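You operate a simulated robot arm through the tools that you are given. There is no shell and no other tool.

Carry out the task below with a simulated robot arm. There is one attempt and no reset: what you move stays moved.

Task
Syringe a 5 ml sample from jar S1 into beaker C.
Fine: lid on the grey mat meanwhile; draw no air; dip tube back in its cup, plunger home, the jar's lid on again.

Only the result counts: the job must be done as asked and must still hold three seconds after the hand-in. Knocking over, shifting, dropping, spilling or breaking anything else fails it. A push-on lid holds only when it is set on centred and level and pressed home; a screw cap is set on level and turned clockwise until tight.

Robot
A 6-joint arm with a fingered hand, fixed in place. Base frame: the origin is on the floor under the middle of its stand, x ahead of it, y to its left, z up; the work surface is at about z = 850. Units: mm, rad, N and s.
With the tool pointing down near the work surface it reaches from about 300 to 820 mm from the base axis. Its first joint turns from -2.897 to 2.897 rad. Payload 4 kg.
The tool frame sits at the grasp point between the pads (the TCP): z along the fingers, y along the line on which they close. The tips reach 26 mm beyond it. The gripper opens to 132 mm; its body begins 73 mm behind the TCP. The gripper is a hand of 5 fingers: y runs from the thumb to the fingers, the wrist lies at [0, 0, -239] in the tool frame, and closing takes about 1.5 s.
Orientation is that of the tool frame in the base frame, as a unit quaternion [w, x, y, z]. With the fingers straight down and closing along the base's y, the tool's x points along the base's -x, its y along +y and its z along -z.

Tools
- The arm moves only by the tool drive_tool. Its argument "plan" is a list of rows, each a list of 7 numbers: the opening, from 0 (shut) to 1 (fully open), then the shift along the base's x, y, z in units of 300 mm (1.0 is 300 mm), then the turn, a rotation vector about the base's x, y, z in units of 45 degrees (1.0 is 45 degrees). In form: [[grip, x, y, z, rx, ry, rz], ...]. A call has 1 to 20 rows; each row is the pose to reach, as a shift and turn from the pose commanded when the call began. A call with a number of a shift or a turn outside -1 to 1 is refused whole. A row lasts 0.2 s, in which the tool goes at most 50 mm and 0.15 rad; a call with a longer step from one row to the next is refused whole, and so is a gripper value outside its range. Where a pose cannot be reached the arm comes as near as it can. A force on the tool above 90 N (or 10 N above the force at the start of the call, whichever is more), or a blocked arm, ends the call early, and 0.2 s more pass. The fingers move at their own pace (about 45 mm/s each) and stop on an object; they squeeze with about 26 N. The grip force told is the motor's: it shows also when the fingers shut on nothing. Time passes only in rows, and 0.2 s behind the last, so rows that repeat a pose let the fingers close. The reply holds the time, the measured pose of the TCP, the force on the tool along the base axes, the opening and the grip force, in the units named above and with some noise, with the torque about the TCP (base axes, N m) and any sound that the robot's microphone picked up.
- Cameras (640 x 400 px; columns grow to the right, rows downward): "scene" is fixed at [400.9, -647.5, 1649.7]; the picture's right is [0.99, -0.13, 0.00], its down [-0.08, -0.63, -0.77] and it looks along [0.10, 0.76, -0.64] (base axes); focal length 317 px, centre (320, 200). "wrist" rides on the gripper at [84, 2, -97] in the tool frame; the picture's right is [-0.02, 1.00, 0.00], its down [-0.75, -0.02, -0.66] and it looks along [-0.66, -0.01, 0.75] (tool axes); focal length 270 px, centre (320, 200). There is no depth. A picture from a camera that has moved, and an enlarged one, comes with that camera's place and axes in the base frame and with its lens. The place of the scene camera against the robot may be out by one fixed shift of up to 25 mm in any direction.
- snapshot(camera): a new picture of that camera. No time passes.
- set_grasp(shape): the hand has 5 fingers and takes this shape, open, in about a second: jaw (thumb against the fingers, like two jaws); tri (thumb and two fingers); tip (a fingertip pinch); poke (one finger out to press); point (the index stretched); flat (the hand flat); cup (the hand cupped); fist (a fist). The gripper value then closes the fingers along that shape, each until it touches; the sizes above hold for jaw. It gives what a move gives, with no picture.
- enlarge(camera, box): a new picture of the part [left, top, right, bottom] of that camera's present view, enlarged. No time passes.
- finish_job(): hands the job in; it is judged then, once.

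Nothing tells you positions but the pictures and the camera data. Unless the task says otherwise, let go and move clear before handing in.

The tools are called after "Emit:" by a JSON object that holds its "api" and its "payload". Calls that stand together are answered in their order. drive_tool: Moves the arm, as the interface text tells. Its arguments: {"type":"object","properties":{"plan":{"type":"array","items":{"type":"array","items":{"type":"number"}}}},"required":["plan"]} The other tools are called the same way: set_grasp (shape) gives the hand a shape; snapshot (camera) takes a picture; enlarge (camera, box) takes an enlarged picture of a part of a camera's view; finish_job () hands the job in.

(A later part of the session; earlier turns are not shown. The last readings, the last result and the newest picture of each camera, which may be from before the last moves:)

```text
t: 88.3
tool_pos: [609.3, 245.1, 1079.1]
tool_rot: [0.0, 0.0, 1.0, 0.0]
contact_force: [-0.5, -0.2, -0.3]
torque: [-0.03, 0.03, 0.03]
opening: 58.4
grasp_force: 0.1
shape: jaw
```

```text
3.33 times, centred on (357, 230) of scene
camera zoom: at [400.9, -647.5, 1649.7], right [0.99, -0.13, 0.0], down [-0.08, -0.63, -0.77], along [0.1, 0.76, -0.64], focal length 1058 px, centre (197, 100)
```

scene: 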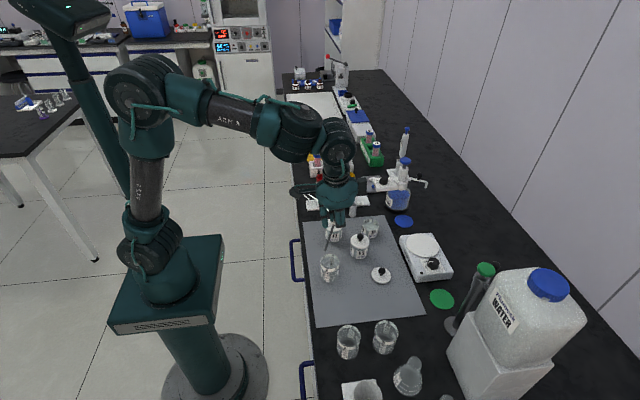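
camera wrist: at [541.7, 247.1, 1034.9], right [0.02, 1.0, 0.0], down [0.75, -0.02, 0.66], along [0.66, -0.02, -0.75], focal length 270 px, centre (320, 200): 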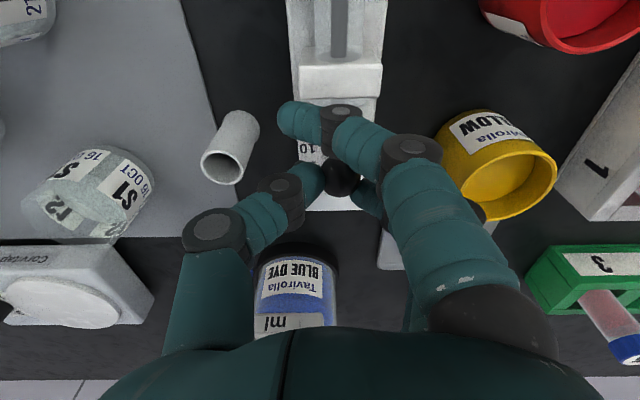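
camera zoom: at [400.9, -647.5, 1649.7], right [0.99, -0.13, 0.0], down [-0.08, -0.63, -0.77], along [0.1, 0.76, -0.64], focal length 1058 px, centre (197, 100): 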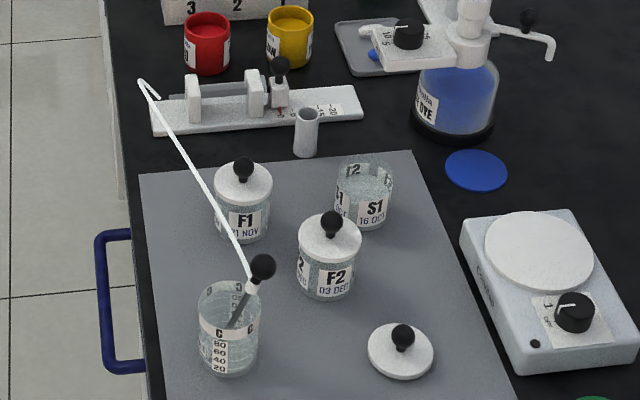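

Plunger home confirmed. Now I'll go back over C to measure the leaning rod before regripping it.

Emit:
{"api": "drive_tool", "payload": {"plan": [[0.45, -0.02, -0.12, 0.02, 0, 0, 0], [0.45, -0.05, -0.26, 0.02, 0, 0, 0], [0.45, -0.08, -0.4, 0.02, 0, 0, 0], [0.45, -0.11, -0.54, 0.02, 0, 0, 0], [0.45, -0.14, -0.68, 0.02, 0, 0, 0], [0.45, -0.17, -0.82, 0.02, 0, 0, 0], [0.45, -0.2, -0.93, 0.02, 0, 0, 0], [0.45, -0.22, -1.0, 0.02, 0, 0, 0], [0.45, -0.22, -1.0, 0.02, 0, 0, 0]]}}

Emit:
{"api": "snapshot", "payload": {"camera": "wrist"}}

Emit:
{"api": "enlarge", "payload": {"camera": "wrist", "box": [240, 30, 400, 170]}}

Emit:
{"api": "enlarge", "payload": {"camera": "scene", "box": [310, 230, 360, 285]}}

```text
t: 90.3
tool_pos: [544.7, -57.0, 1085.2]
tool_rot: [0.0, 0.001, 1.0, 0.0]
contact_force: [0.3, -0.1, 0.0]
torque: [0.02, 0.01, 0.01]
opening: 58.5
grasp_force: 0.0
shape: jaw
```

```text
taken
camera wrist: at [460.1, -53.8, 1182.1], right [0.02, 1.0, 0.0], down [0.75, -0.02, 0.66], along [0.66, -0.01, -0.75], focal length 270 px, centre (320, 200)
```

wrist: 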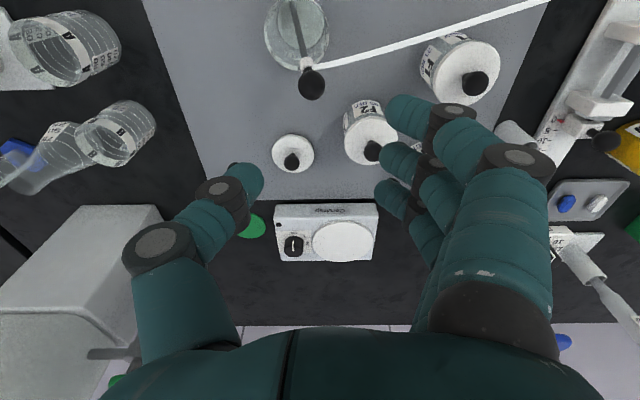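

```text
2.86 times, centred on (320, 100) of wrist
camera zoom: at [460.1, -53.8, 1182.1], right [0.02, 1.0, 0.0], down [0.75, -0.02, 0.66], along [0.66, -0.01, -0.75], focal length 772 px, centre (320, 486)
```

zoom: 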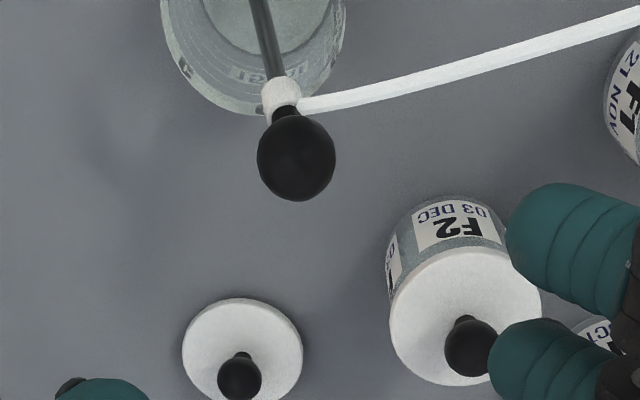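

```text
7.27 times, centred on (335, 258) of scene
camera zoom: at [400.9, -647.5, 1649.7], right [0.99, -0.13, 0.0], down [-0.08, -0.63, -0.77], along [0.1, 0.76, -0.64], focal length 2308 px, centre (211, -218)
```

zoom: 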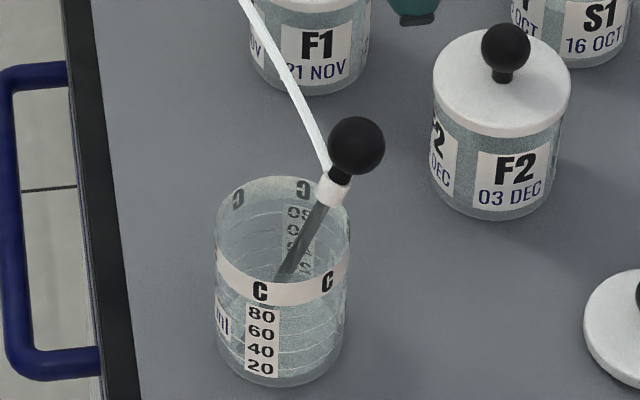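

The rod in C leans about 28° toward +x, with the ball near (536, -61, 951). This time I'll grip only the ball with the fingertips, staying clear of the white collar, and keep the ball centred so C isn't disturbed.

Emit:
{"api": "drive_tool", "payload": {"plan": [[0.45, -0.0327, -0.0597, -0.05, 0, 0, 0], [0.45, -0.0327, -0.0597, -0.13, 0, 0, 0], [0.45, -0.0327, -0.0597, -0.21, 0, 0, 0], [0.45, -0.0327, -0.0597, -0.28, 0, 0, 0], [0.45, -0.0327, -0.0597, -0.34, 0, 0, 0], [0.45, -0.0327, -0.0597, -0.387, 0, 0, 0], [0.45, -0.0327, -0.0597, -0.387, 0, 0, 0]]}}

Emit:
{"api": "snapshot", "payload": {"camera": "wrist"}}

Emit:
{"api": "enlarge", "payload": {"camera": "wrist", "box": [230, 80, 410, 230]}}

Emit:
{"api": "enlarge", "payload": {"camera": "scene", "box": [302, 225, 372, 285]}}

```text
t: 91.9
tool_pos: [533.1, -74.7, 968.8]
tool_rot: [0.0, 0.001, 1.0, 0.001]
contact_force: [-0.1, 0.3, -0.3]
torque: [0.0, 0.01, 0.04]
opening: 58.4
grasp_force: 0.0
shape: jaw
```

```text
taken
camera wrist: at [449.5, -71.9, 1066.3], right [0.02, 1.0, 0.0], down [0.75, -0.02, 0.66], along [0.66, -0.01, -0.75], focal length 270 px, centre (320, 200)
```

wrist: 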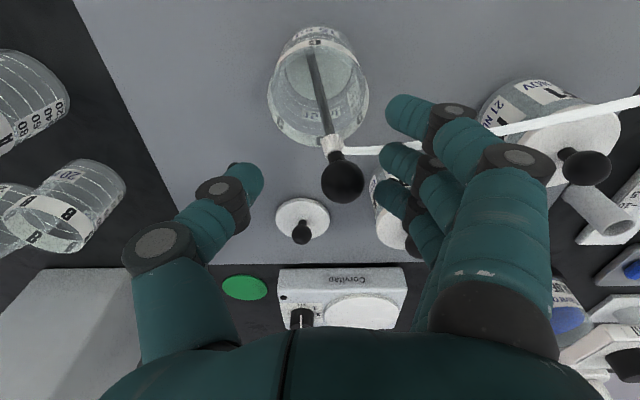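

```text
2.67 times, centred on (320, 155) of wrist
camera zoom: at [449.5, -71.9, 1066.3], right [0.02, 1.0, 0.0], down [0.75, -0.02, 0.66], along [0.66, -0.01, -0.75], focal length 721 px, centre (320, 320)
```

zoom: 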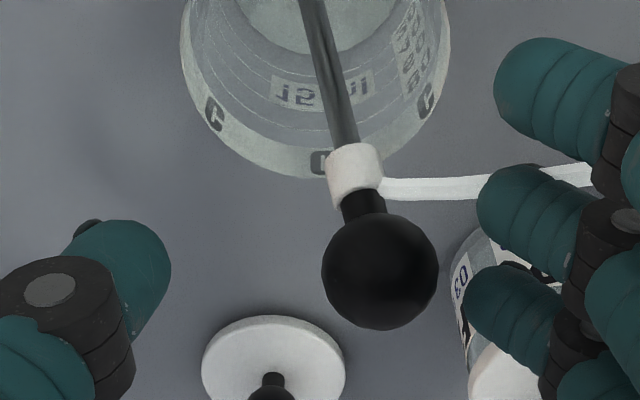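

```text
6.67 times, centred on (337, 255) of scene
camera zoom: at [400.9, -647.5, 1649.7], right [0.99, -0.13, 0.0], down [-0.08, -0.63, -0.77], along [0.1, 0.76, -0.64], focal length 2115 px, centre (207, -167)
```

zoom: 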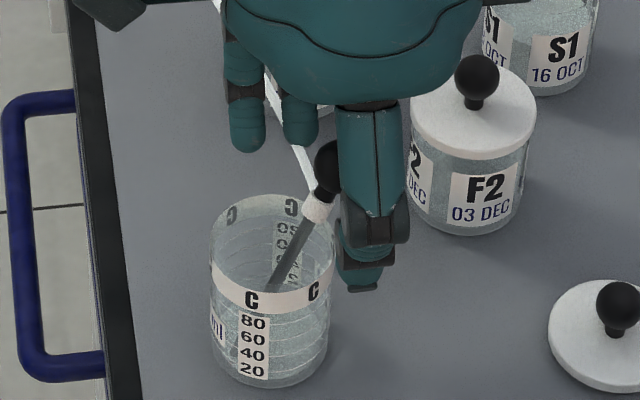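

Emit:
{"api": "drive_tool", "payload": {"plan": [[0.45, 0.005, 0, 0.0083, 0, 0, 0], [0.36, 0.005, 0, 0.0083, 0, 0, 0], [0.3, 0.005, 0, 0.0083, 0, 0, 0], [0.26, 0.005, 0, 0.0083, 0, 0, 0], [0.22, 0.005, 0, 0.0083, 0, 0, 0], [0.19, 0.005, 0, 0.0083, 0, 0, 0], [0.16, 0.005, 0, 0.0083, 0, 0, 0], [0.13, 0.005, 0, 0.0083, 0, 0, 0], [0.1, 0.005, 0, 0.0083, 0, 0, 0], [0.05, 0.005, 0, 0.0083, 0, 0, 0], [0, 0.005, 0, 0.0083, 0, 0, 0], [0, 0.005, 0, 0.0083, 0, 0, 0], [0, 0.005, 0, 0.0083, 0, 0, 0]]}}

Emit:
{"api": "snapshot", "payload": {"camera": "wrist"}}

Emit:
{"api": "enlarge", "payload": {"camera": "scene", "box": [302, 225, 372, 285]}}

```text
t: 94.7
tool_pos: [534.4, -75.0, 970.9]
tool_rot: [0.0, 0.001, 1.0, 0.0]
contact_force: [0.2, 0.6, 0.1]
torque: [0.06, -0.03, -0.02]
opening: 4.3
grasp_force: 25.6
shape: jaw
```

```text
taken
camera wrist: at [451.1, -71.8, 1068.8], right [0.02, 1.0, 0.0], down [0.75, -0.02, 0.66], along [0.66, -0.01, -0.75], focal length 270 px, centre (320, 200)
```

wrist: 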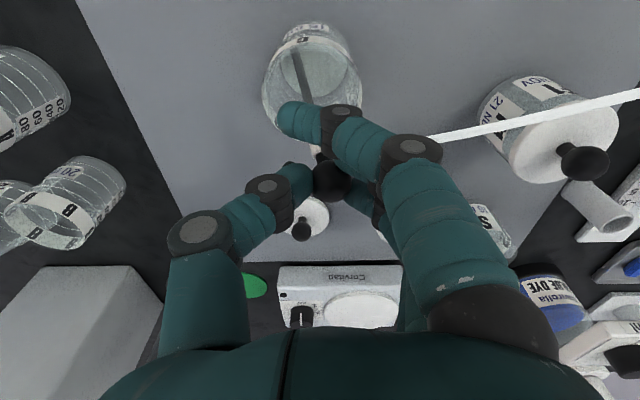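

```text
6.67 times, centred on (337, 255) of scene
camera zoom: at [400.9, -647.5, 1649.7], right [0.99, -0.13, 0.0], down [-0.08, -0.63, -0.77], along [0.1, 0.76, -0.64], focal length 2115 px, centre (207, -167)
```

zoom: 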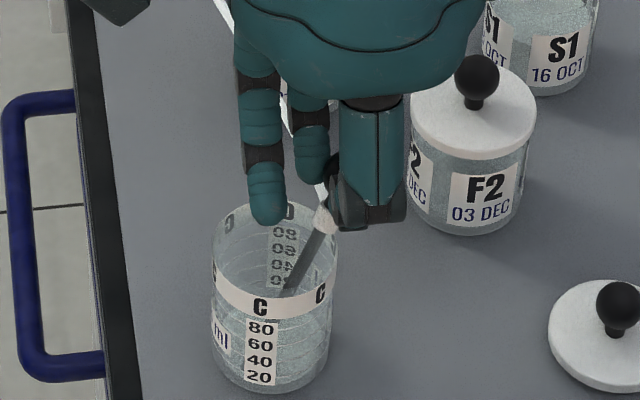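

The ball is held and C barely moved. Lifting straight up slowly.

Emit:
{"api": "drive_tool", "payload": {"plan": [[0, 0, 0, 0.01, 0, 0, 0], [0, 0, 0, 0.03, 0, 0, 0], [0, 0, 0, 0.06, 0, 0, 0], [0, 0, 0, 0.1, 0, 0, 0], [0, 0, 0, 0.14, 0, 0, 0], [0, 0, 0, 0.19, 0, 0, 0], [0, 0, 0, 0.24, 0, 0, 0], [0, 0, 0, 0.29, 0, 0, 0], [0, 0, 0, 0.34, 0, 0, 0], [0, 0, 0, 0.34, 0, 0, 0]]}}

Emit:
{"api": "snapshot", "payload": {"camera": "wrist"}}

Emit:
{"api": "enlarge", "payload": {"camera": "scene", "box": [302, 190, 392, 290]}}

Emit:
{"api": "enlarge", "payload": {"camera": "wrist", "box": [220, 0, 400, 130]}}

```text
t: 96.9
tool_pos: [535.8, -74.0, 1072.4]
tool_rot: [-0.001, 0.0, 1.0, 0.001]
contact_force: [0.4, 0.1, -1.1]
torque: [-0.01, -0.04, -0.01]
opening: 4.0
grasp_force: 26.2
shape: jaw
```

```text
taken
camera wrist: at [451.6, -71.3, 1171.4], right [0.02, 1.0, 0.0], down [0.75, -0.02, 0.66], along [0.66, -0.01, -0.75], focal length 270 px, centre (320, 200)
```

wrist: 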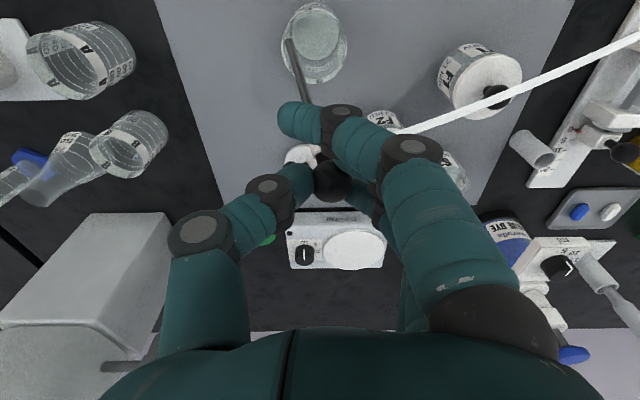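

```text
4.00 times, centred on (347, 240) of scene
camera zoom: at [400.9, -647.5, 1649.7], right [0.99, -0.13, 0.0], down [-0.08, -0.63, -0.77], along [0.1, 0.76, -0.64], focal length 1269 px, centre (212, 40)
```

zoom: 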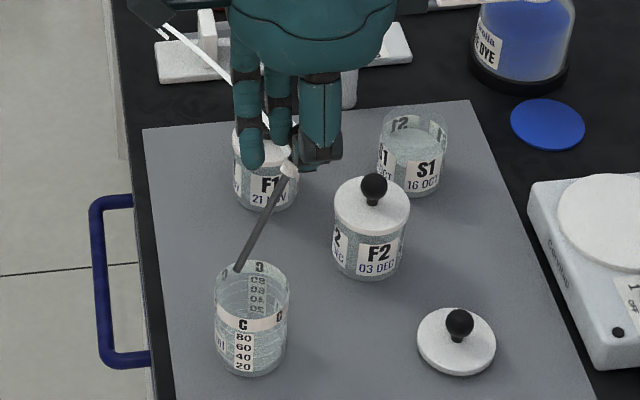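

```text
3.08 times, centred on (310, 65) of wrist
camera zoom: at [451.6, -71.3, 1171.4], right [0.02, 1.0, 0.0], down [0.75, -0.02, 0.66], along [0.66, -0.01, -0.75], focal length 832 px, centre (351, 615)
```

zoom: 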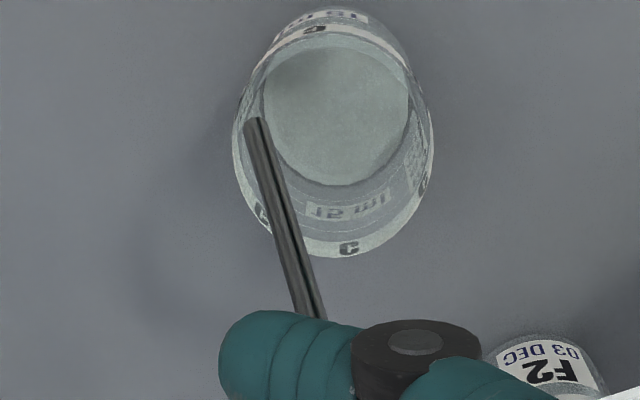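

C now holds the sample, and the rod measures 106 mm long in a known pose in the hand. I'll carry it to the empty cup, rotating on the way so the rod hangs vertical.

Emit:
{"api": "drive_tool", "payload": {"plan": [[0, 0.01, 0.03, 0.04, 0, 0, 0], [0, 0.03, 0.1, 0.07, 0.04, -0.08, 0], [0, 0.07, 0.21, 0.07, 0.1, -0.2, 0], [0, 0.11, 0.33, 0.07, 0.17, -0.33, 0], [0, 0.15, 0.46, 0.07, 0.24, -0.46, 0], [0, 0.19, 0.59, 0.07, 0.29, -0.57, 0], [0, 0.23, 0.71, 0.06, 0.324, -0.628, 0], [0, 0.26, 0.8, 0.04, 0.324, -0.628, 0], [0, 0.275, 0.839, 0.01, 0.324, -0.628, 0], [0, 0.275, 0.839, 0.01, 0.324, -0.628, 0], [0, 0.275, 0.839, 0.01, 0.324, -0.628, 0]]}}

Emit:
{"api": "snapshot", "payload": {"camera": "wrist"}}

Emit:
{"api": "enlarge", "payload": {"camera": "scene", "box": [310, 140, 400, 230]}}

Emit:
{"api": "enlarge", "payload": {"camera": "wrist", "box": [230, 0, 410, 130]}}

```text
t: 99.3
tool_pos: [618.0, 178.4, 1076.3]
tool_rot: [0.244, 0.0, 0.962, 0.126]
contact_force: [-0.1, -0.5, -0.8]
torque: [0.01, 0.05, 0.0]
opening: 4.0
grasp_force: 25.7
shape: jaw
```

```text
taken
camera wrist: at [498.8, 162.2, 1120.2], right [-0.04, 0.97, 0.25], down [0.36, -0.22, 0.91], along [0.93, 0.13, -0.34], focal length 270 px, centre (320, 200)
```

wrist: 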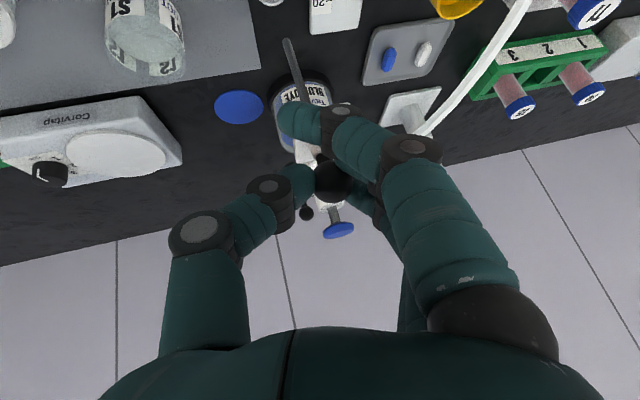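

```text
4.44 times, centred on (355, 185) of scene
camera zoom: at [400.9, -647.5, 1649.7], right [0.99, -0.13, 0.0], down [-0.08, -0.63, -0.77], along [0.1, 0.76, -0.64], focal length 1410 px, centre (164, 267)
```

zoom: 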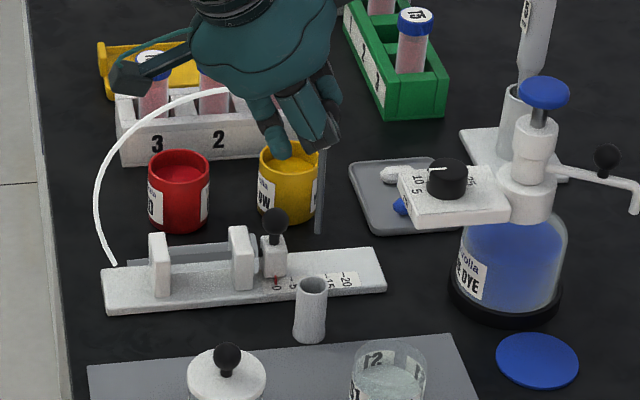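

```text
3.08 times, centred on (320, 65) of wrist
camera zoom: at [498.8, 162.2, 1120.2], right [-0.04, 0.97, 0.25], down [0.36, -0.22, 0.91], along [0.93, 0.13, -0.34], focal length 832 px, centre (320, 615)
```

zoom: 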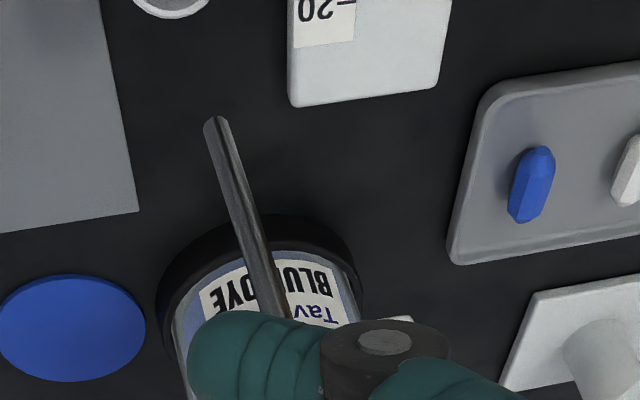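

The rod now hangs vertical over the cup, about 2 mm off in y. I'll correct that and lower to just above the cup rim to check.

Emit:
{"api": "drive_tool", "payload": {"plan": [[0, 0.001, 0.007, -0.03, 0, 0, 0], [0, 0.001, 0.007, -0.07, 0, 0, 0], [0, 0.001, 0.007, -0.11, 0, 0, 0], [0, 0.001, 0.007, -0.14, 0, 0, 0], [0, 0.001, 0.007, -0.14, 0, 0, 0]]}}

Emit:
{"api": "enlarge", "payload": {"camera": "scene", "box": [325, 170, 385, 220]}}

Emit:
{"api": "enlarge", "payload": {"camera": "wrist", "box": [230, 0, 410, 130]}}

```text
t: 100.5
tool_pos: [617.9, 180.4, 1033.6]
tool_rot: [0.242, 0.001, 0.962, 0.126]
contact_force: [-0.4, -0.2, -0.7]
torque: [0.02, -0.01, -0.01]
opening: 3.8
grasp_force: 25.7
shape: jaw
```

```text
8.00 times, centred on (355, 195) of scene
camera zoom: at [400.9, -647.5, 1649.7], right [0.99, -0.13, 0.0], down [-0.08, -0.63, -0.77], along [0.1, 0.76, -0.64], focal length 2538 px, centre (40, 240)
```

zoom: 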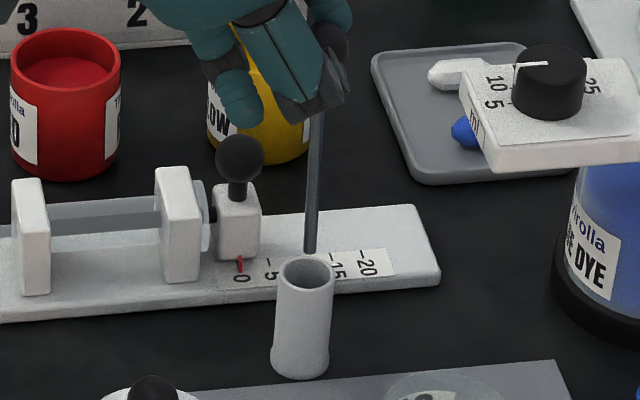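

```text
3.08 times, centred on (320, 65) of wrist
camera zoom: at [499.1, 164.0, 1078.1], right [-0.04, 0.97, 0.25], down [0.36, -0.22, 0.91], along [0.93, 0.13, -0.34], focal length 832 px, centre (320, 615)
```

zoom: 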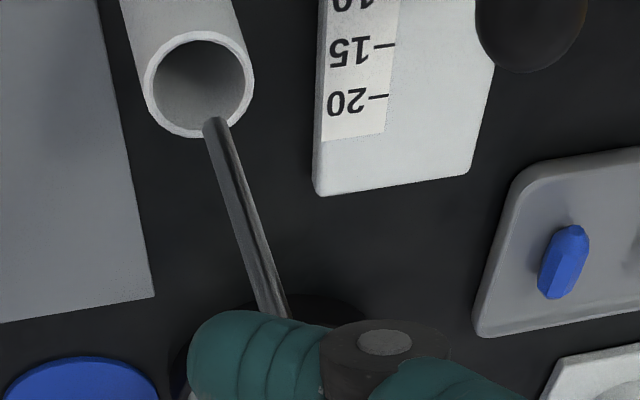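

Emit:
{"api": "drive_tool", "payload": {"plan": [[0, -0.0077, -0.0057, 0, 0, 0, 0], [0, -0.0077, -0.0057, -0.015, 0, 0, 0], [0, -0.0077, -0.0057, -0.03, 0, 0, 0], [0, -0.0077, -0.0057, -0.045, 0, 0, 0], [0, -0.0077, -0.0057, -0.06, 0, 0, 0], [0, -0.0077, -0.0057, -0.06, 0, 0, 0]]}}

Emit:
{"api": "enlarge", "payload": {"camera": "scene", "box": [325, 170, 385, 220]}}

Emit:
{"api": "enlarge", "payload": {"camera": "wrist", "box": [230, 0, 410, 130]}}

```text
t: 101.9
tool_pos: [616.3, 177.9, 1015.8]
tool_rot: [0.244, 0.0, 0.962, 0.126]
contact_force: [-0.7, 0.5, -0.3]
torque: [0.02, -0.02, 0.0]
opening: 3.8
grasp_force: 25.6
shape: jaw
```

```text
8.00 times, centred on (355, 195) of scene
camera zoom: at [400.9, -647.5, 1649.7], right [0.99, -0.13, 0.0], down [-0.08, -0.63, -0.77], along [0.1, 0.76, -0.64], focal length 2538 px, centre (40, 240)
```

zoom: 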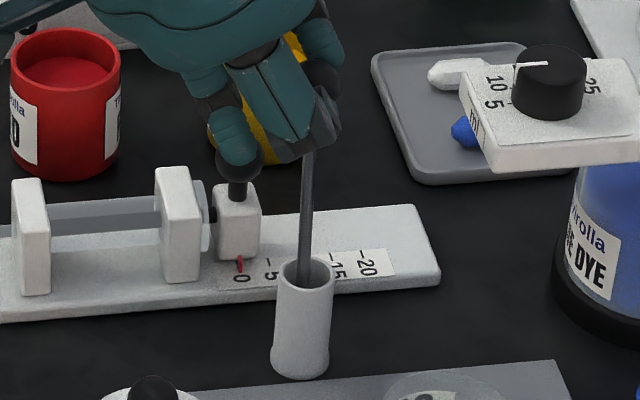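

```text
3.08 times, centred on (320, 65) of wrist
camera zoom: at [496.9, 162.8, 1060.1], right [-0.04, 0.97, 0.25], down [0.36, -0.22, 0.91], along [0.93, 0.13, -0.34], focal length 832 px, centre (320, 615)
```

zoom: 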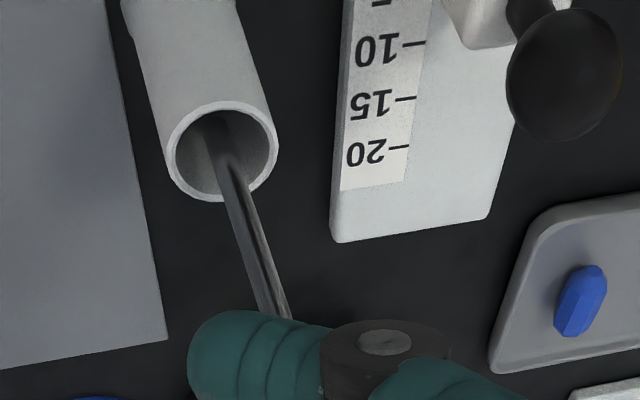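

The rod is inside the cup. Lowering further toward the cup floor.

Emit:
{"api": "drive_tool", "payload": {"plan": [[0, 0, 0, -0.02, 0, 0, 0], [0, 0, 0, -0.04, 0, 0, 0], [0, 0, 0, -0.06, 0, 0, 0], [0, 0, 0, -0.08, 0, 0, 0], [0, 0, 0, -0.1, 0, 0, 0], [0, 0, 0, -0.11, 0, 0, 0], [0, 0, 0, -0.11, 0, 0, 0]]}}

Emit:
{"api": "enlarge", "payload": {"camera": "scene", "box": [325, 170, 385, 220]}}

Emit:
{"api": "snapshot", "payload": {"camera": "wrist"}}

```text
t: 103.5
tool_pos: [616.5, 178.3, 981.7]
tool_rot: [0.244, 0.0, 0.962, 0.126]
contact_force: [-0.4, 0.6, 0.2]
torque: [0.0, -0.04, 0.05]
opening: 3.8
grasp_force: 26.2
shape: jaw
```

```text
8.00 times, centred on (355, 195) of scene
camera zoom: at [400.9, -647.5, 1649.7], right [0.99, -0.13, 0.0], down [-0.08, -0.63, -0.77], along [0.1, 0.76, -0.64], focal length 2538 px, centre (40, 240)
```

zoom: 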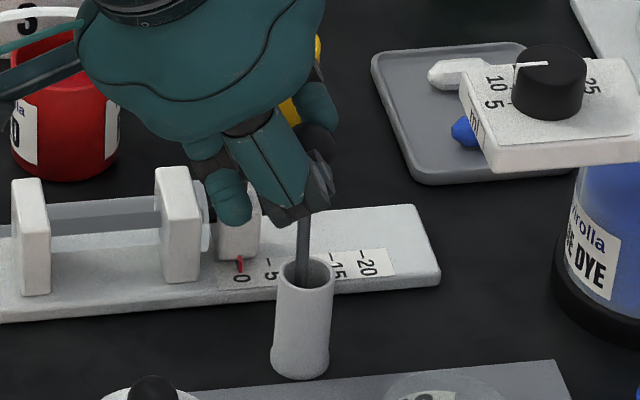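

```text
taken
camera wrist: at [496.8, 162.6, 1027.1], right [-0.04, 0.97, 0.25], down [0.36, -0.22, 0.91], along [0.93, 0.13, -0.34], focal length 270 px, centre (320, 200)
```

wrist: 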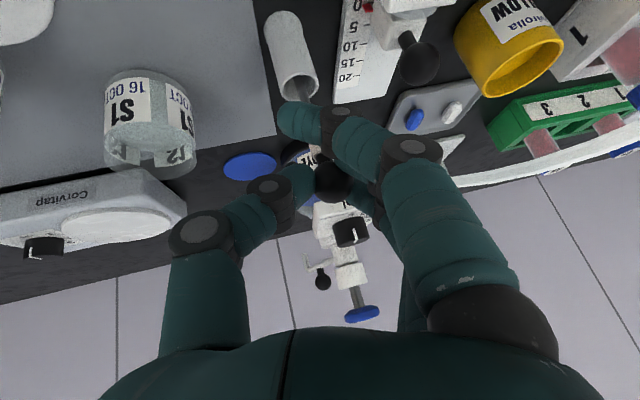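

Emit:
{"api": "drive_tool", "payload": {"plan": [[0, 0, 0, -0.006, 0, 0, 0], [0, 0, 0, -0.012, 0, 0, 0], [0, 0, 0, -0.012, 0, 0, 0]]}}

```text
t: 104.3
tool_pos: [616.0, 177.2, 979.6]
tool_rot: [0.243, 0.001, 0.962, 0.126]
contact_force: [-0.3, 0.0, -0.1]
torque: [0.0, 0.0, 0.03]
opening: 4.1
grasp_force: 25.7
shape: jaw
```

Emit:
{"api": "drive_tool", "payload": {"plan": [[0, 0, 0, -0.006, 0, 0, 0], [0, 0, 0, -0.009, 0, 0, 0], [0, 0, 0, -0.009, 0, 0, 0]]}}

Emit:
{"api": "enlarge", "payload": {"camera": "scene", "box": [325, 170, 385, 220]}}

```text
t: 105.1
tool_pos: [617.2, 177.8, 978.2]
tool_rot: [0.243, 0.0, 0.962, 0.125]
contact_force: [-0.6, 0.5, 0.2]
torque: [-0.01, -0.01, -0.02]
opening: 4.1
grasp_force: 26.1
shape: jaw
```

```text
8.00 times, centred on (355, 195) of scene
camera zoom: at [400.9, -647.5, 1649.7], right [0.99, -0.13, 0.0], down [-0.08, -0.63, -0.77], along [0.1, 0.76, -0.64], focal length 2538 px, centre (40, 240)
```

zoom: 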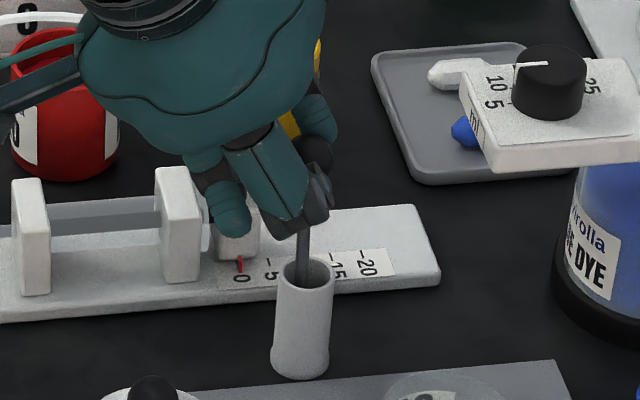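

Only a few millimetres remain, so I'll open slowly to let the tube settle in its cup, then withdraw along the tool axis.

Emit:
{"api": "drive_tool", "payload": {"plan": [[0, 0, 0, -0.003, 0, 0, 0], [0.08, 0, 0, -0.003, 0, 0, 0], [0.14, 0, 0, -0.003, 0, 0, 0], [0.2, 0, 0, -0.003, 0, 0, 0], [0.26, 0, 0, -0.003, 0, 0, 0], [0.32, 0, 0, -0.003, 0, 0, 0], [0.38, 0, 0, -0.003, 0, 0, 0], [0.38, 0, 0, -0.003, 0, 0, 0], [0.38, 0, 0, -0.003, 0, 0, 0]]}}

Emit:
{"api": "snapshot", "payload": {"camera": "wrist"}}

Emit:
{"api": "enlarge", "payload": {"camera": "scene", "box": [325, 170, 385, 220]}}

```text
t: 107.1
tool_pos: [616.0, 178.1, 974.6]
tool_rot: [0.243, 0.001, 0.962, 0.125]
contact_force: [-0.4, -0.8, -0.4]
torque: [-0.01, 0.0, 0.03]
opening: 49.6
grasp_force: 0.1
shape: jaw
```

```text
taken
camera wrist: at [496.8, 162.5, 1020.1], right [-0.04, 0.97, 0.25], down [0.36, -0.22, 0.91], along [0.93, 0.13, -0.34], focal length 270 px, centre (320, 200)
```

wrist: 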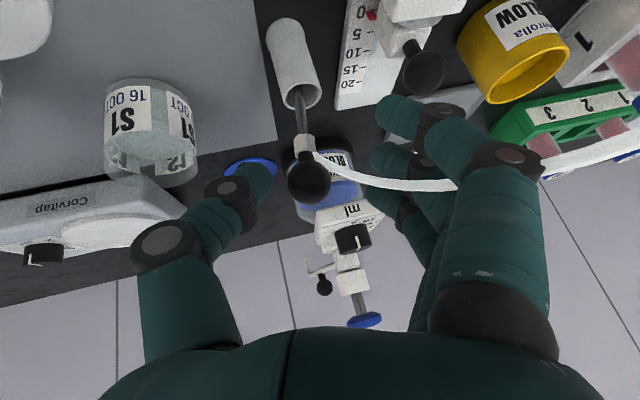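

```text
8.00 times, centred on (355, 195) of scene
camera zoom: at [400.9, -647.5, 1649.7], right [0.99, -0.13, 0.0], down [-0.08, -0.63, -0.77], along [0.1, 0.76, -0.64], focal length 2538 px, centre (40, 240)
```

zoom: 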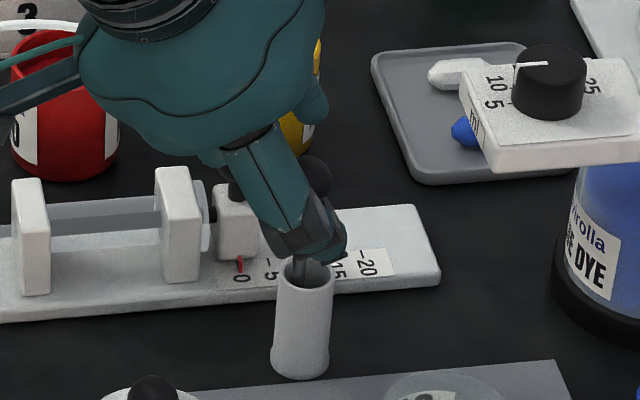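

The dip tube stands in its cup. I'll back out along the tool axis, straighten the hand, and check the cup and C.

Emit:
{"api": "drive_tool", "payload": {"plan": [[0.38, -0.02, -0.01, 0.036, 0, 0, 0], [0.38, -0.06, -0.031, 0.109, 0, 0, 0], [0.38, -0.11, -0.057, 0.2, 0, 0, 0], [0.38, -0.16, -0.083, 0.29, 0, 0, 0], [0.45, -0.187, -0.1, 0.36, -0.06, 0.12, 0], [0.45, -0.187, -0.15, 0.38, -0.12, 0.24, 0], [0.45, -0.15, -0.2, 0.38, -0.19, 0.37, 0], [0.45, -0.1, -0.26, 0.38, -0.26, 0.5, 0], [0.45, -0.05, -0.32, 0.38, -0.324, 0.628, 0], [0.45, 0, -0.42, 0.38, -0.324, 0.628, 0], [0.45, 0.05, -0.52, 0.38, -0.324, 0.628, 0], [0.45, 0.08, -0.65, 0.38, -0.324, 0.628, 0], [0.45, 0.08, -0.65, 0.38, -0.324, 0.628, 0]]}}

Emit:
{"api": "snapshot", "payload": {"camera": "wrist"}}

Emit:
{"api": "snapshot", "payload": {"camera": "scene"}}

Emit:
{"api": "enlarge", "payload": {"camera": "scene", "box": [310, 170, 410, 250]}}

Emit:
{"api": "enlarge", "payload": {"camera": "scene", "box": [302, 210, 412, 290]}}

```text
t: 109.9
tool_pos: [641.6, -17.5, 1090.1]
tool_rot: [0.0, 0.002, 1.0, 0.0]
contact_force: [-0.2, 0.9, -0.4]
torque: [0.05, -0.01, 0.03]
opening: 58.5
grasp_force: 0.1
shape: jaw
```

```text
taken
camera wrist: at [556.8, -15.5, 1187.6], right [0.02, 1.0, 0.0], down [0.75, -0.02, 0.66], along [0.66, -0.01, -0.75], focal length 270 px, centre (320, 200)
```

wrist: 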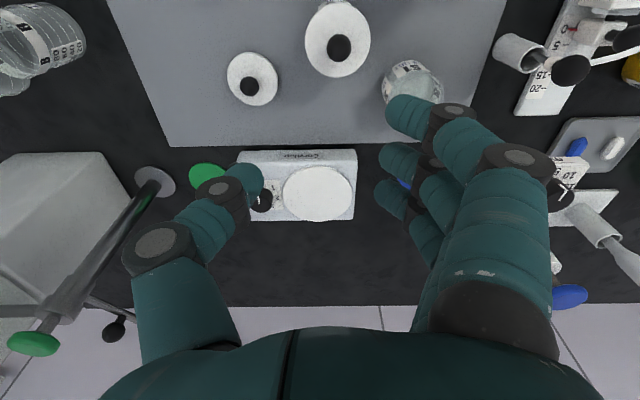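

```text
taken
```

scene: 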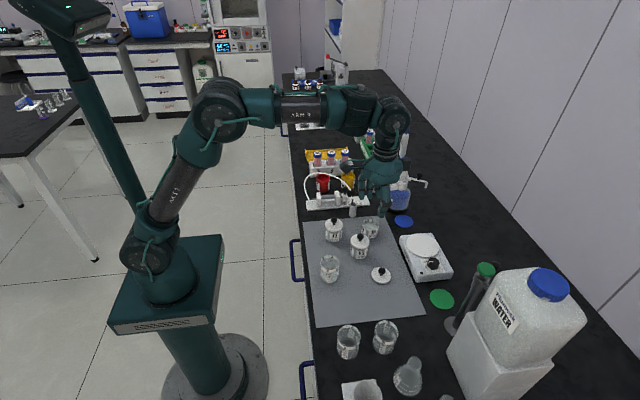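

```text
5.00 times, centred on (360, 210) of scene
camera zoom: at [400.9, -647.5, 1649.7], right [0.99, -0.13, 0.0], down [-0.08, -0.63, -0.77], along [0.1, 0.76, -0.64], focal length 1586 px, centre (120, 150)
```

zoom: 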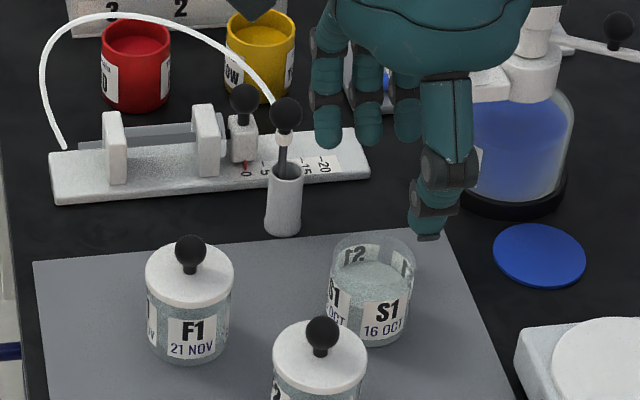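

```text
5.00 times, centred on (357, 250) of scene
camera zoom: at [400.9, -647.5, 1649.7], right [0.99, -0.13, 0.0], down [-0.08, -0.63, -0.77], along [0.1, 0.76, -0.64], focal length 1586 px, centre (135, -50)
```

zoom: 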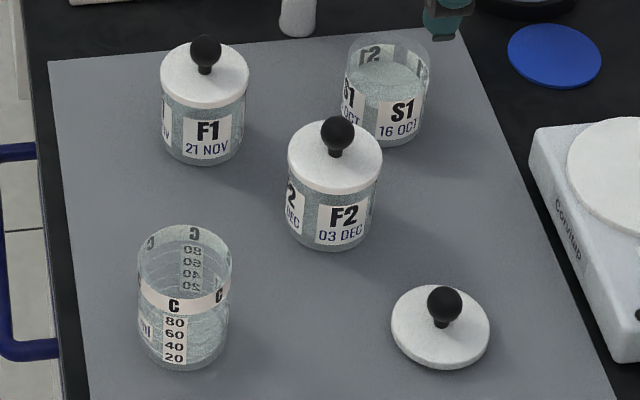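

Everything is in place: dip tube in its cup, plunger home, sample in C. The lid is next, so I'll move above it on the mat.

Emit:
{"api": "drive_tool", "payload": {"plan": [[0.45, 0.01, -0.1, -0.05, 0, 0, 0], [0.45, 0.03, -0.2, -0.15, 0, 0, 0], [0.45, 0.045, -0.28, -0.25, 0, 0, 0], [0.45, 0.045, -0.31, -0.35, 0, 0, 0], [0.45, 0.045, -0.31, -0.4, 0, 0, 0], [0.45, 0.045, -0.31, -0.4, 0, 0, 0]]}}

Emit:
{"api": "snapshot", "payload": {"camera": "wrist"}}

Emit:
{"api": "enlarge", "payload": {"camera": "wrist", "box": [240, 50, 400, 170]}}

Emit:
{"api": "enlarge", "payload": {"camera": "wrist", "box": [480, 0, 640, 120]}}

```text
t: 111.3
tool_pos: [653.5, -110.4, 969.0]
tool_rot: [0.0, 0.0, 1.0, 0.0]
contact_force: [0.2, 0.5, 0.4]
torque: [-0.01, -0.01, 0.03]
opening: 58.7
grasp_force: 0.0
shape: jaw
```

```text
taken
camera wrist: at [569.9, -106.8, 1067.6], right [0.02, 1.0, 0.0], down [0.75, -0.02, 0.66], along [0.66, -0.01, -0.75], focal length 270 px, centre (320, 200)
```

wrist: 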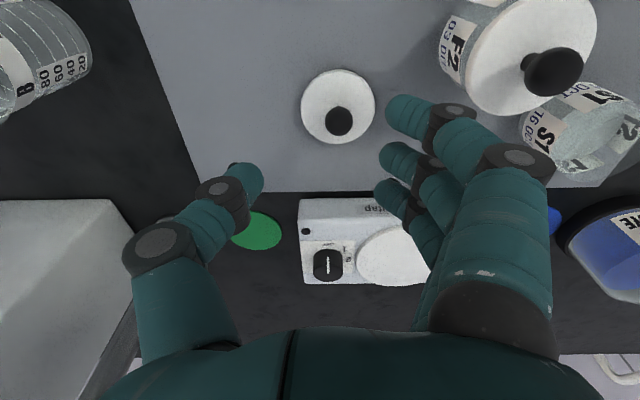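

```text
3.33 times, centred on (320, 110) of wrist
camera zoom: at [569.9, -106.8, 1067.6], right [0.02, 1.0, 0.0], down [0.75, -0.02, 0.66], along [0.66, -0.01, -0.75], focal length 901 px, centre (320, 500)
```

zoom: 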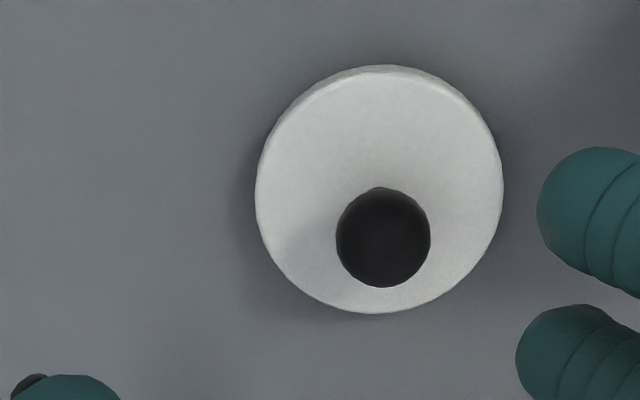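

```text
3.33 times, centred on (560, 60) of wrist
camera zoom: at [569.9, -106.8, 1067.6], right [0.02, 1.0, 0.0], down [0.75, -0.02, 0.66], along [0.66, -0.01, -0.75], focal length 901 px, centre (-480, 667)
```

zoom: 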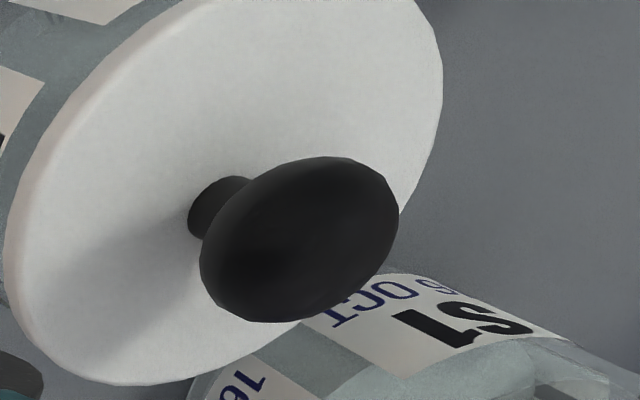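

The lid sits level with its knob at about (658, -94, 879). I'll descend to the same relative pose I released it from and close slowly.

Emit:
{"api": "drive_tool", "payload": {"plan": [[0.45, 0.008, 0.0223, -0.05, 0, 0, 0], [0.45, 0.008, 0.0223, -0.12, 0, 0, 0], [0.45, 0.008, 0.0223, -0.18, 0, 0, 0], [0.45, 0.008, 0.0223, -0.22, 0, 0, 0], [0.45, 0.008, 0.0223, -0.245, 0, 0, 0], [0.45, 0.008, 0.0223, -0.257, 0, 0, 0], [0.45, 0.008, 0.0223, -0.257, 0, 0, 0]]}}

Emit:
{"api": "enlarge", "payload": {"camera": "wrist", "box": [230, 80, 410, 230]}}

Emit:
{"api": "enlarge", "payload": {"camera": "scene", "box": [360, 235, 420, 290]}}

```text
t: 112.9
tool_pos: [656.2, -102.5, 891.8]
tool_rot: [0.0, 0.001, 1.0, 0.0]
contact_force: [0.2, -0.5, 0.3]
torque: [0.01, -0.01, 0.0]
opening: 58.6
grasp_force: 0.1
shape: jaw
```

```text
2.67 times, centred on (320, 155) of wrist
camera zoom: at [571.8, -100.6, 990.3], right [0.02, 1.0, 0.0], down [0.75, -0.02, 0.66], along [0.66, -0.01, -0.75], focal length 721 px, centre (320, 320)
```

zoom: 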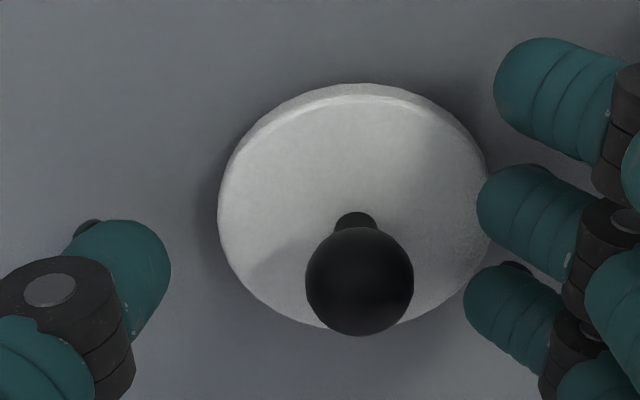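

```text
7.27 times, centred on (390, 262) of scene
camera zoom: at [400.9, -647.5, 1649.7], right [0.99, -0.13, 0.0], down [-0.08, -0.63, -0.77], along [0.1, 0.76, -0.64], focal length 2308 px, centre (-189, -254)
```

zoom: 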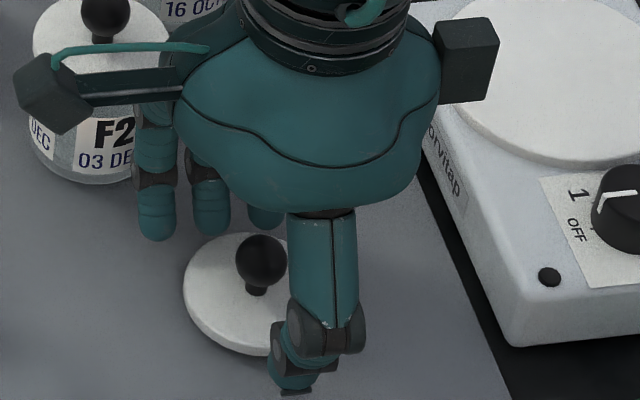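

Emit:
{"api": "drive_tool", "payload": {"plan": [[0.36, 0, 0, 0, 0, 0, 0], [0.3, 0, 0, 0, 0, 0, 0], [0.26, 0, 0, 0, 0, 0, 0], [0.22, 0, 0, 0, 0, 0, 0], [0.19, 0, 0, 0, 0, 0, 0], [0.16, 0, 0, 0, 0, 0, 0], [0.13, 0, 0, 0, 0, 0, 0], [0.1, 0, 0, 0, 0, 0, 0], [0.05, 0, 0, 0, 0, 0, 0], [0, 0, 0, 0, 0, 0, 0], [0, 0, 0, 0, 0, 0, 0], [0, 0, 0, 0, 0, 0, 0]]}}

Emit:
{"api": "enlarge", "payload": {"camera": "wrist", "box": [230, 80, 410, 230]}}

Emit:
{"api": "enlarge", "payload": {"camera": "scene", "box": [360, 235, 420, 290]}}

```text
t: 115.5
tool_pos: [655.9, -103.7, 893.1]
tool_rot: [0.0, 0.001, 1.0, 0.0]
contact_force: [-0.4, -0.2, 1.5]
torque: [0.03, 0.0, -0.02]
opening: 0.7
grasp_force: 26.3
shape: jaw
```

```text
2.67 times, centred on (320, 155) of wrist
camera zoom: at [571.9, -100.6, 990.6], right [0.02, 1.0, 0.0], down [0.75, -0.02, 0.66], along [0.66, -0.01, -0.75], focal length 721 px, centre (320, 320)
```

zoom: 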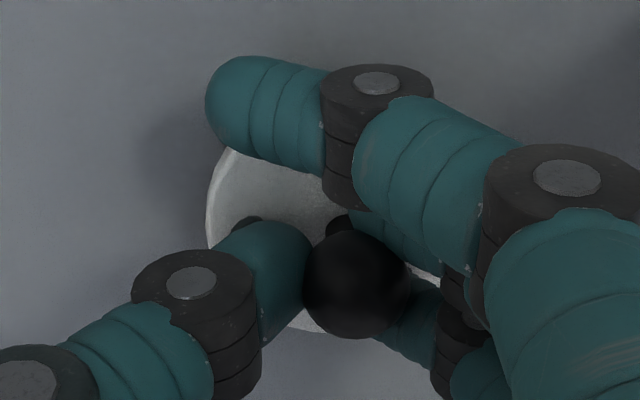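

```text
7.27 times, centred on (390, 262) of scene
camera zoom: at [400.9, -647.5, 1649.7], right [0.99, -0.13, 0.0], down [-0.08, -0.63, -0.77], along [0.1, 0.76, -0.64], focal length 2308 px, centre (-189, -254)
```

zoom: 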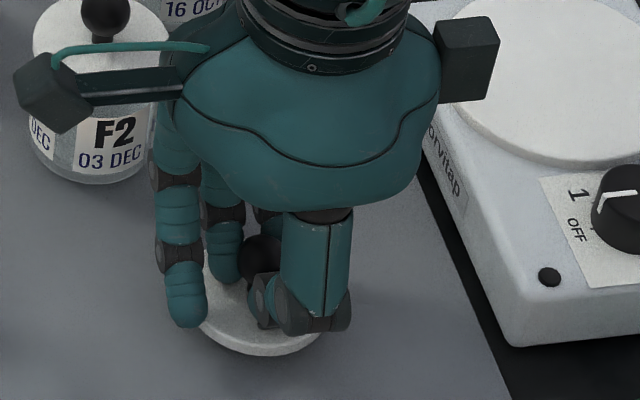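

The grip tilted the lid slightly. I'll lift it clear and measure the tilt so I can level it with the hand.

Emit:
{"api": "drive_tool", "payload": {"plan": [[0, 0, 0, 0.02, 0, 0, 0], [0, 0, 0, 0.07, 0, 0, 0], [0, 0, 0, 0.15, 0, 0, 0], [0, 0, 0, 0.25, 0, 0, 0], [0, 0, 0, 0.35, 0, 0, 0], [0, 0, 0, 0.43, 0, 0, 0], [0, 0, 0, 0.43, 0, 0, 0]]}}

Emit:
{"api": "enlarge", "payload": {"camera": "wrist", "box": [230, 80, 410, 230]}}

Emit:
{"api": "enlarge", "payload": {"camera": "scene", "box": [360, 200, 420, 260]}}

```text
t: 117.1
tool_pos: [656.9, -103.0, 1022.9]
tool_rot: [0.0, 0.0, 1.0, 0.0]
contact_force: [0.7, 0.5, -0.4]
torque: [0.04, 0.02, -0.04]
opening: 0.5
grasp_force: 25.9
shape: jaw
```

```text
2.67 times, centred on (320, 155) of wrist
camera zoom: at [572.2, -100.8, 1119.4], right [0.02, 1.0, 0.0], down [0.75, -0.02, 0.66], along [0.66, -0.01, -0.75], focal length 721 px, centre (320, 320)
```

zoom: 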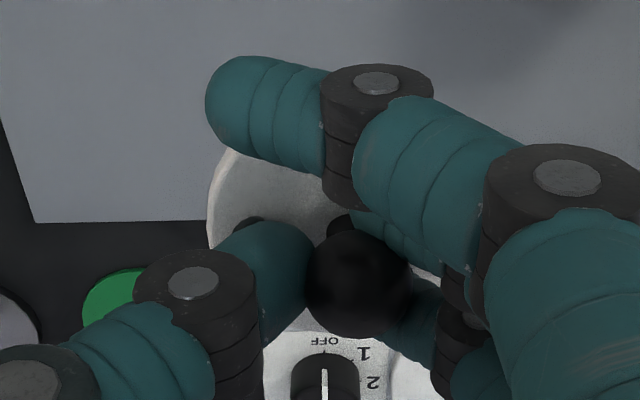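

```text
6.67 times, centred on (390, 230) of scene
camera zoom: at [400.9, -647.5, 1649.7], right [0.99, -0.13, 0.0], down [-0.08, -0.63, -0.77], along [0.1, 0.76, -0.64], focal length 2115 px, centre (-147, 0)
```

zoom: 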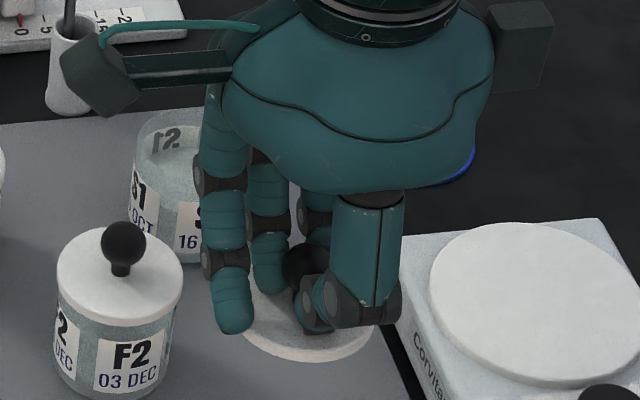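

The lid is tilted about 8–9° (top toward +y), so I'll roll the hand by that amount. Then I'll move to a spot where the camera sees S1's open rim to find its new centre.

Emit:
{"api": "drive_tool", "payload": {"plan": [[0, 0, 0.02, 0.08, 0.05, 0, 0], [0, 0.01, 0.08, 0.17, 0.1, 0, 0], [0, 0.02, 0.19, 0.209, 0.15, 0, 0], [0, 0.03, 0.31, 0.209, 0.2, 0, 0], [0, 0.04, 0.43, 0.209, 0.2, 0, 0], [0, 0.05, 0.54, 0.209, 0.2, 0, 0], [0, 0.063, 0.636, 0.209, 0.2, 0, 0], [0, 0.063, 0.636, 0.209, 0.2, 0, 0]]}}

Emit:
{"api": "snapshot", "payload": {"camera": "wrist"}}

Emit:
{"api": "enlarge", "payload": {"camera": "wrist", "box": [210, 0, 390, 130]}}

Emit:
{"api": "enlarge", "payload": {"camera": "scene", "box": [345, 165, 405, 245]}}

```text
t: 118.9
tool_pos: [665.9, 73.7, 1079.1]
tool_rot: [0.001, 0.001, 0.997, 0.078]
contact_force: [0.3, -0.1, 0.2]
torque: [-0.03, 0.03, -0.03]
opening: 0.5
grasp_force: 26.1
shape: jaw
out of reach, approached as far as the arm can: row 4, 5, 6, 7, 8
```

```text
taken
camera wrist: at [582.0, 60.8, 1176.6], right [0.02, 0.99, 0.16], down [0.75, -0.12, 0.65], along [0.66, 0.1, -0.74], focal length 270 px, centre (320, 200)
```

wrist: 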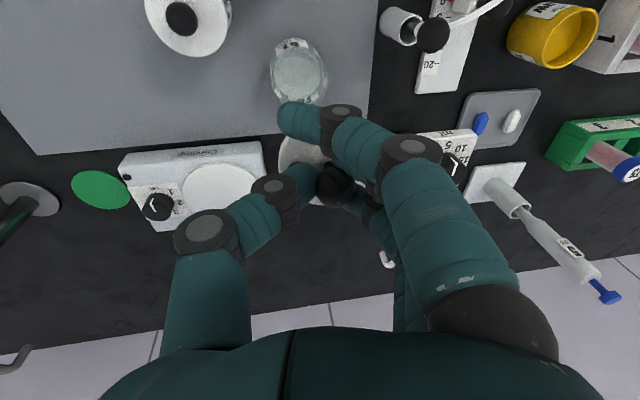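

```text
3.08 times, centred on (300, 65) of wrist
camera zoom: at [582.0, 60.8, 1176.6], right [0.02, 0.99, 0.16], down [0.75, -0.12, 0.65], along [0.66, 0.1, -0.74], focal length 832 px, centre (382, 615)
```

zoom: 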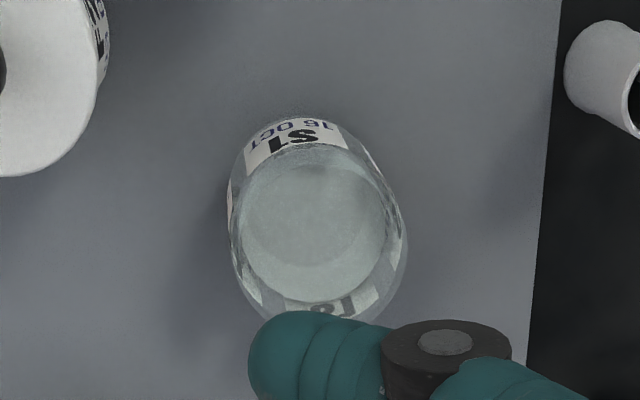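

```text
5.00 times, centred on (375, 205) of scene
camera zoom: at [400.9, -647.5, 1649.7], right [0.99, -0.13, 0.0], down [-0.08, -0.63, -0.77], along [0.1, 0.76, -0.64], focal length 1586 px, centre (45, 175)
```

zoom: 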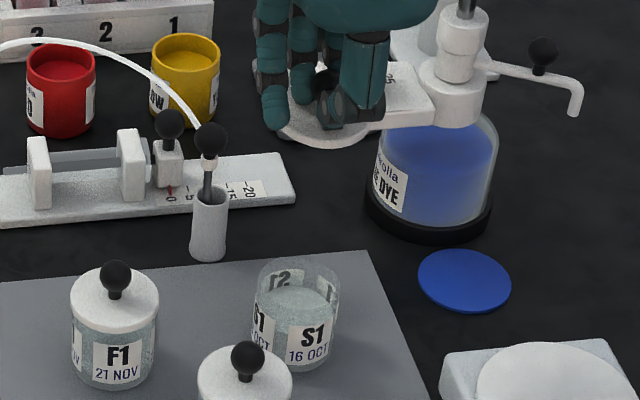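

Emit:
{"api": "enlarge", "payload": {"camera": "wrist", "box": [255, 30, 345, 110]}}

Emit:
{"api": "enlarge", "payload": {"camera": "scene", "box": [350, 205, 390, 245]}}

```text
5.00 times, centred on (300, 70) of wrist
camera zoom: at [582.0, 60.8, 1176.6], right [0.02, 0.99, 0.16], down [0.75, -0.12, 0.65], along [0.66, 0.1, -0.74], focal length 1351 px, centre (420, 850)
```

zoom: 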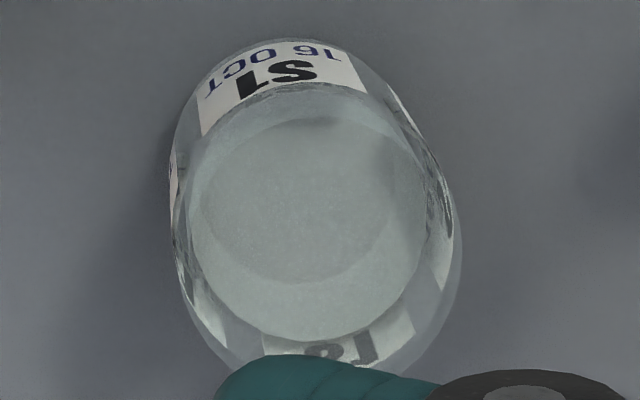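

```text
10.00 times, centred on (370, 225) of scene
camera zoom: at [400.9, -647.5, 1649.7], right [0.99, -0.13, 0.0], down [-0.08, -0.63, -0.77], along [0.1, 0.76, -0.64], focal length 3173 px, centre (-180, -50)
```

zoom: 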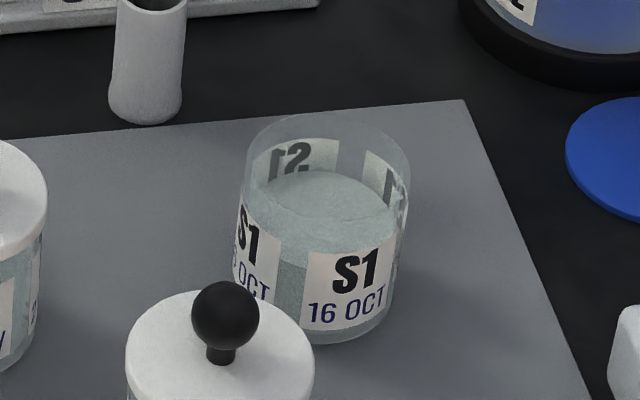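

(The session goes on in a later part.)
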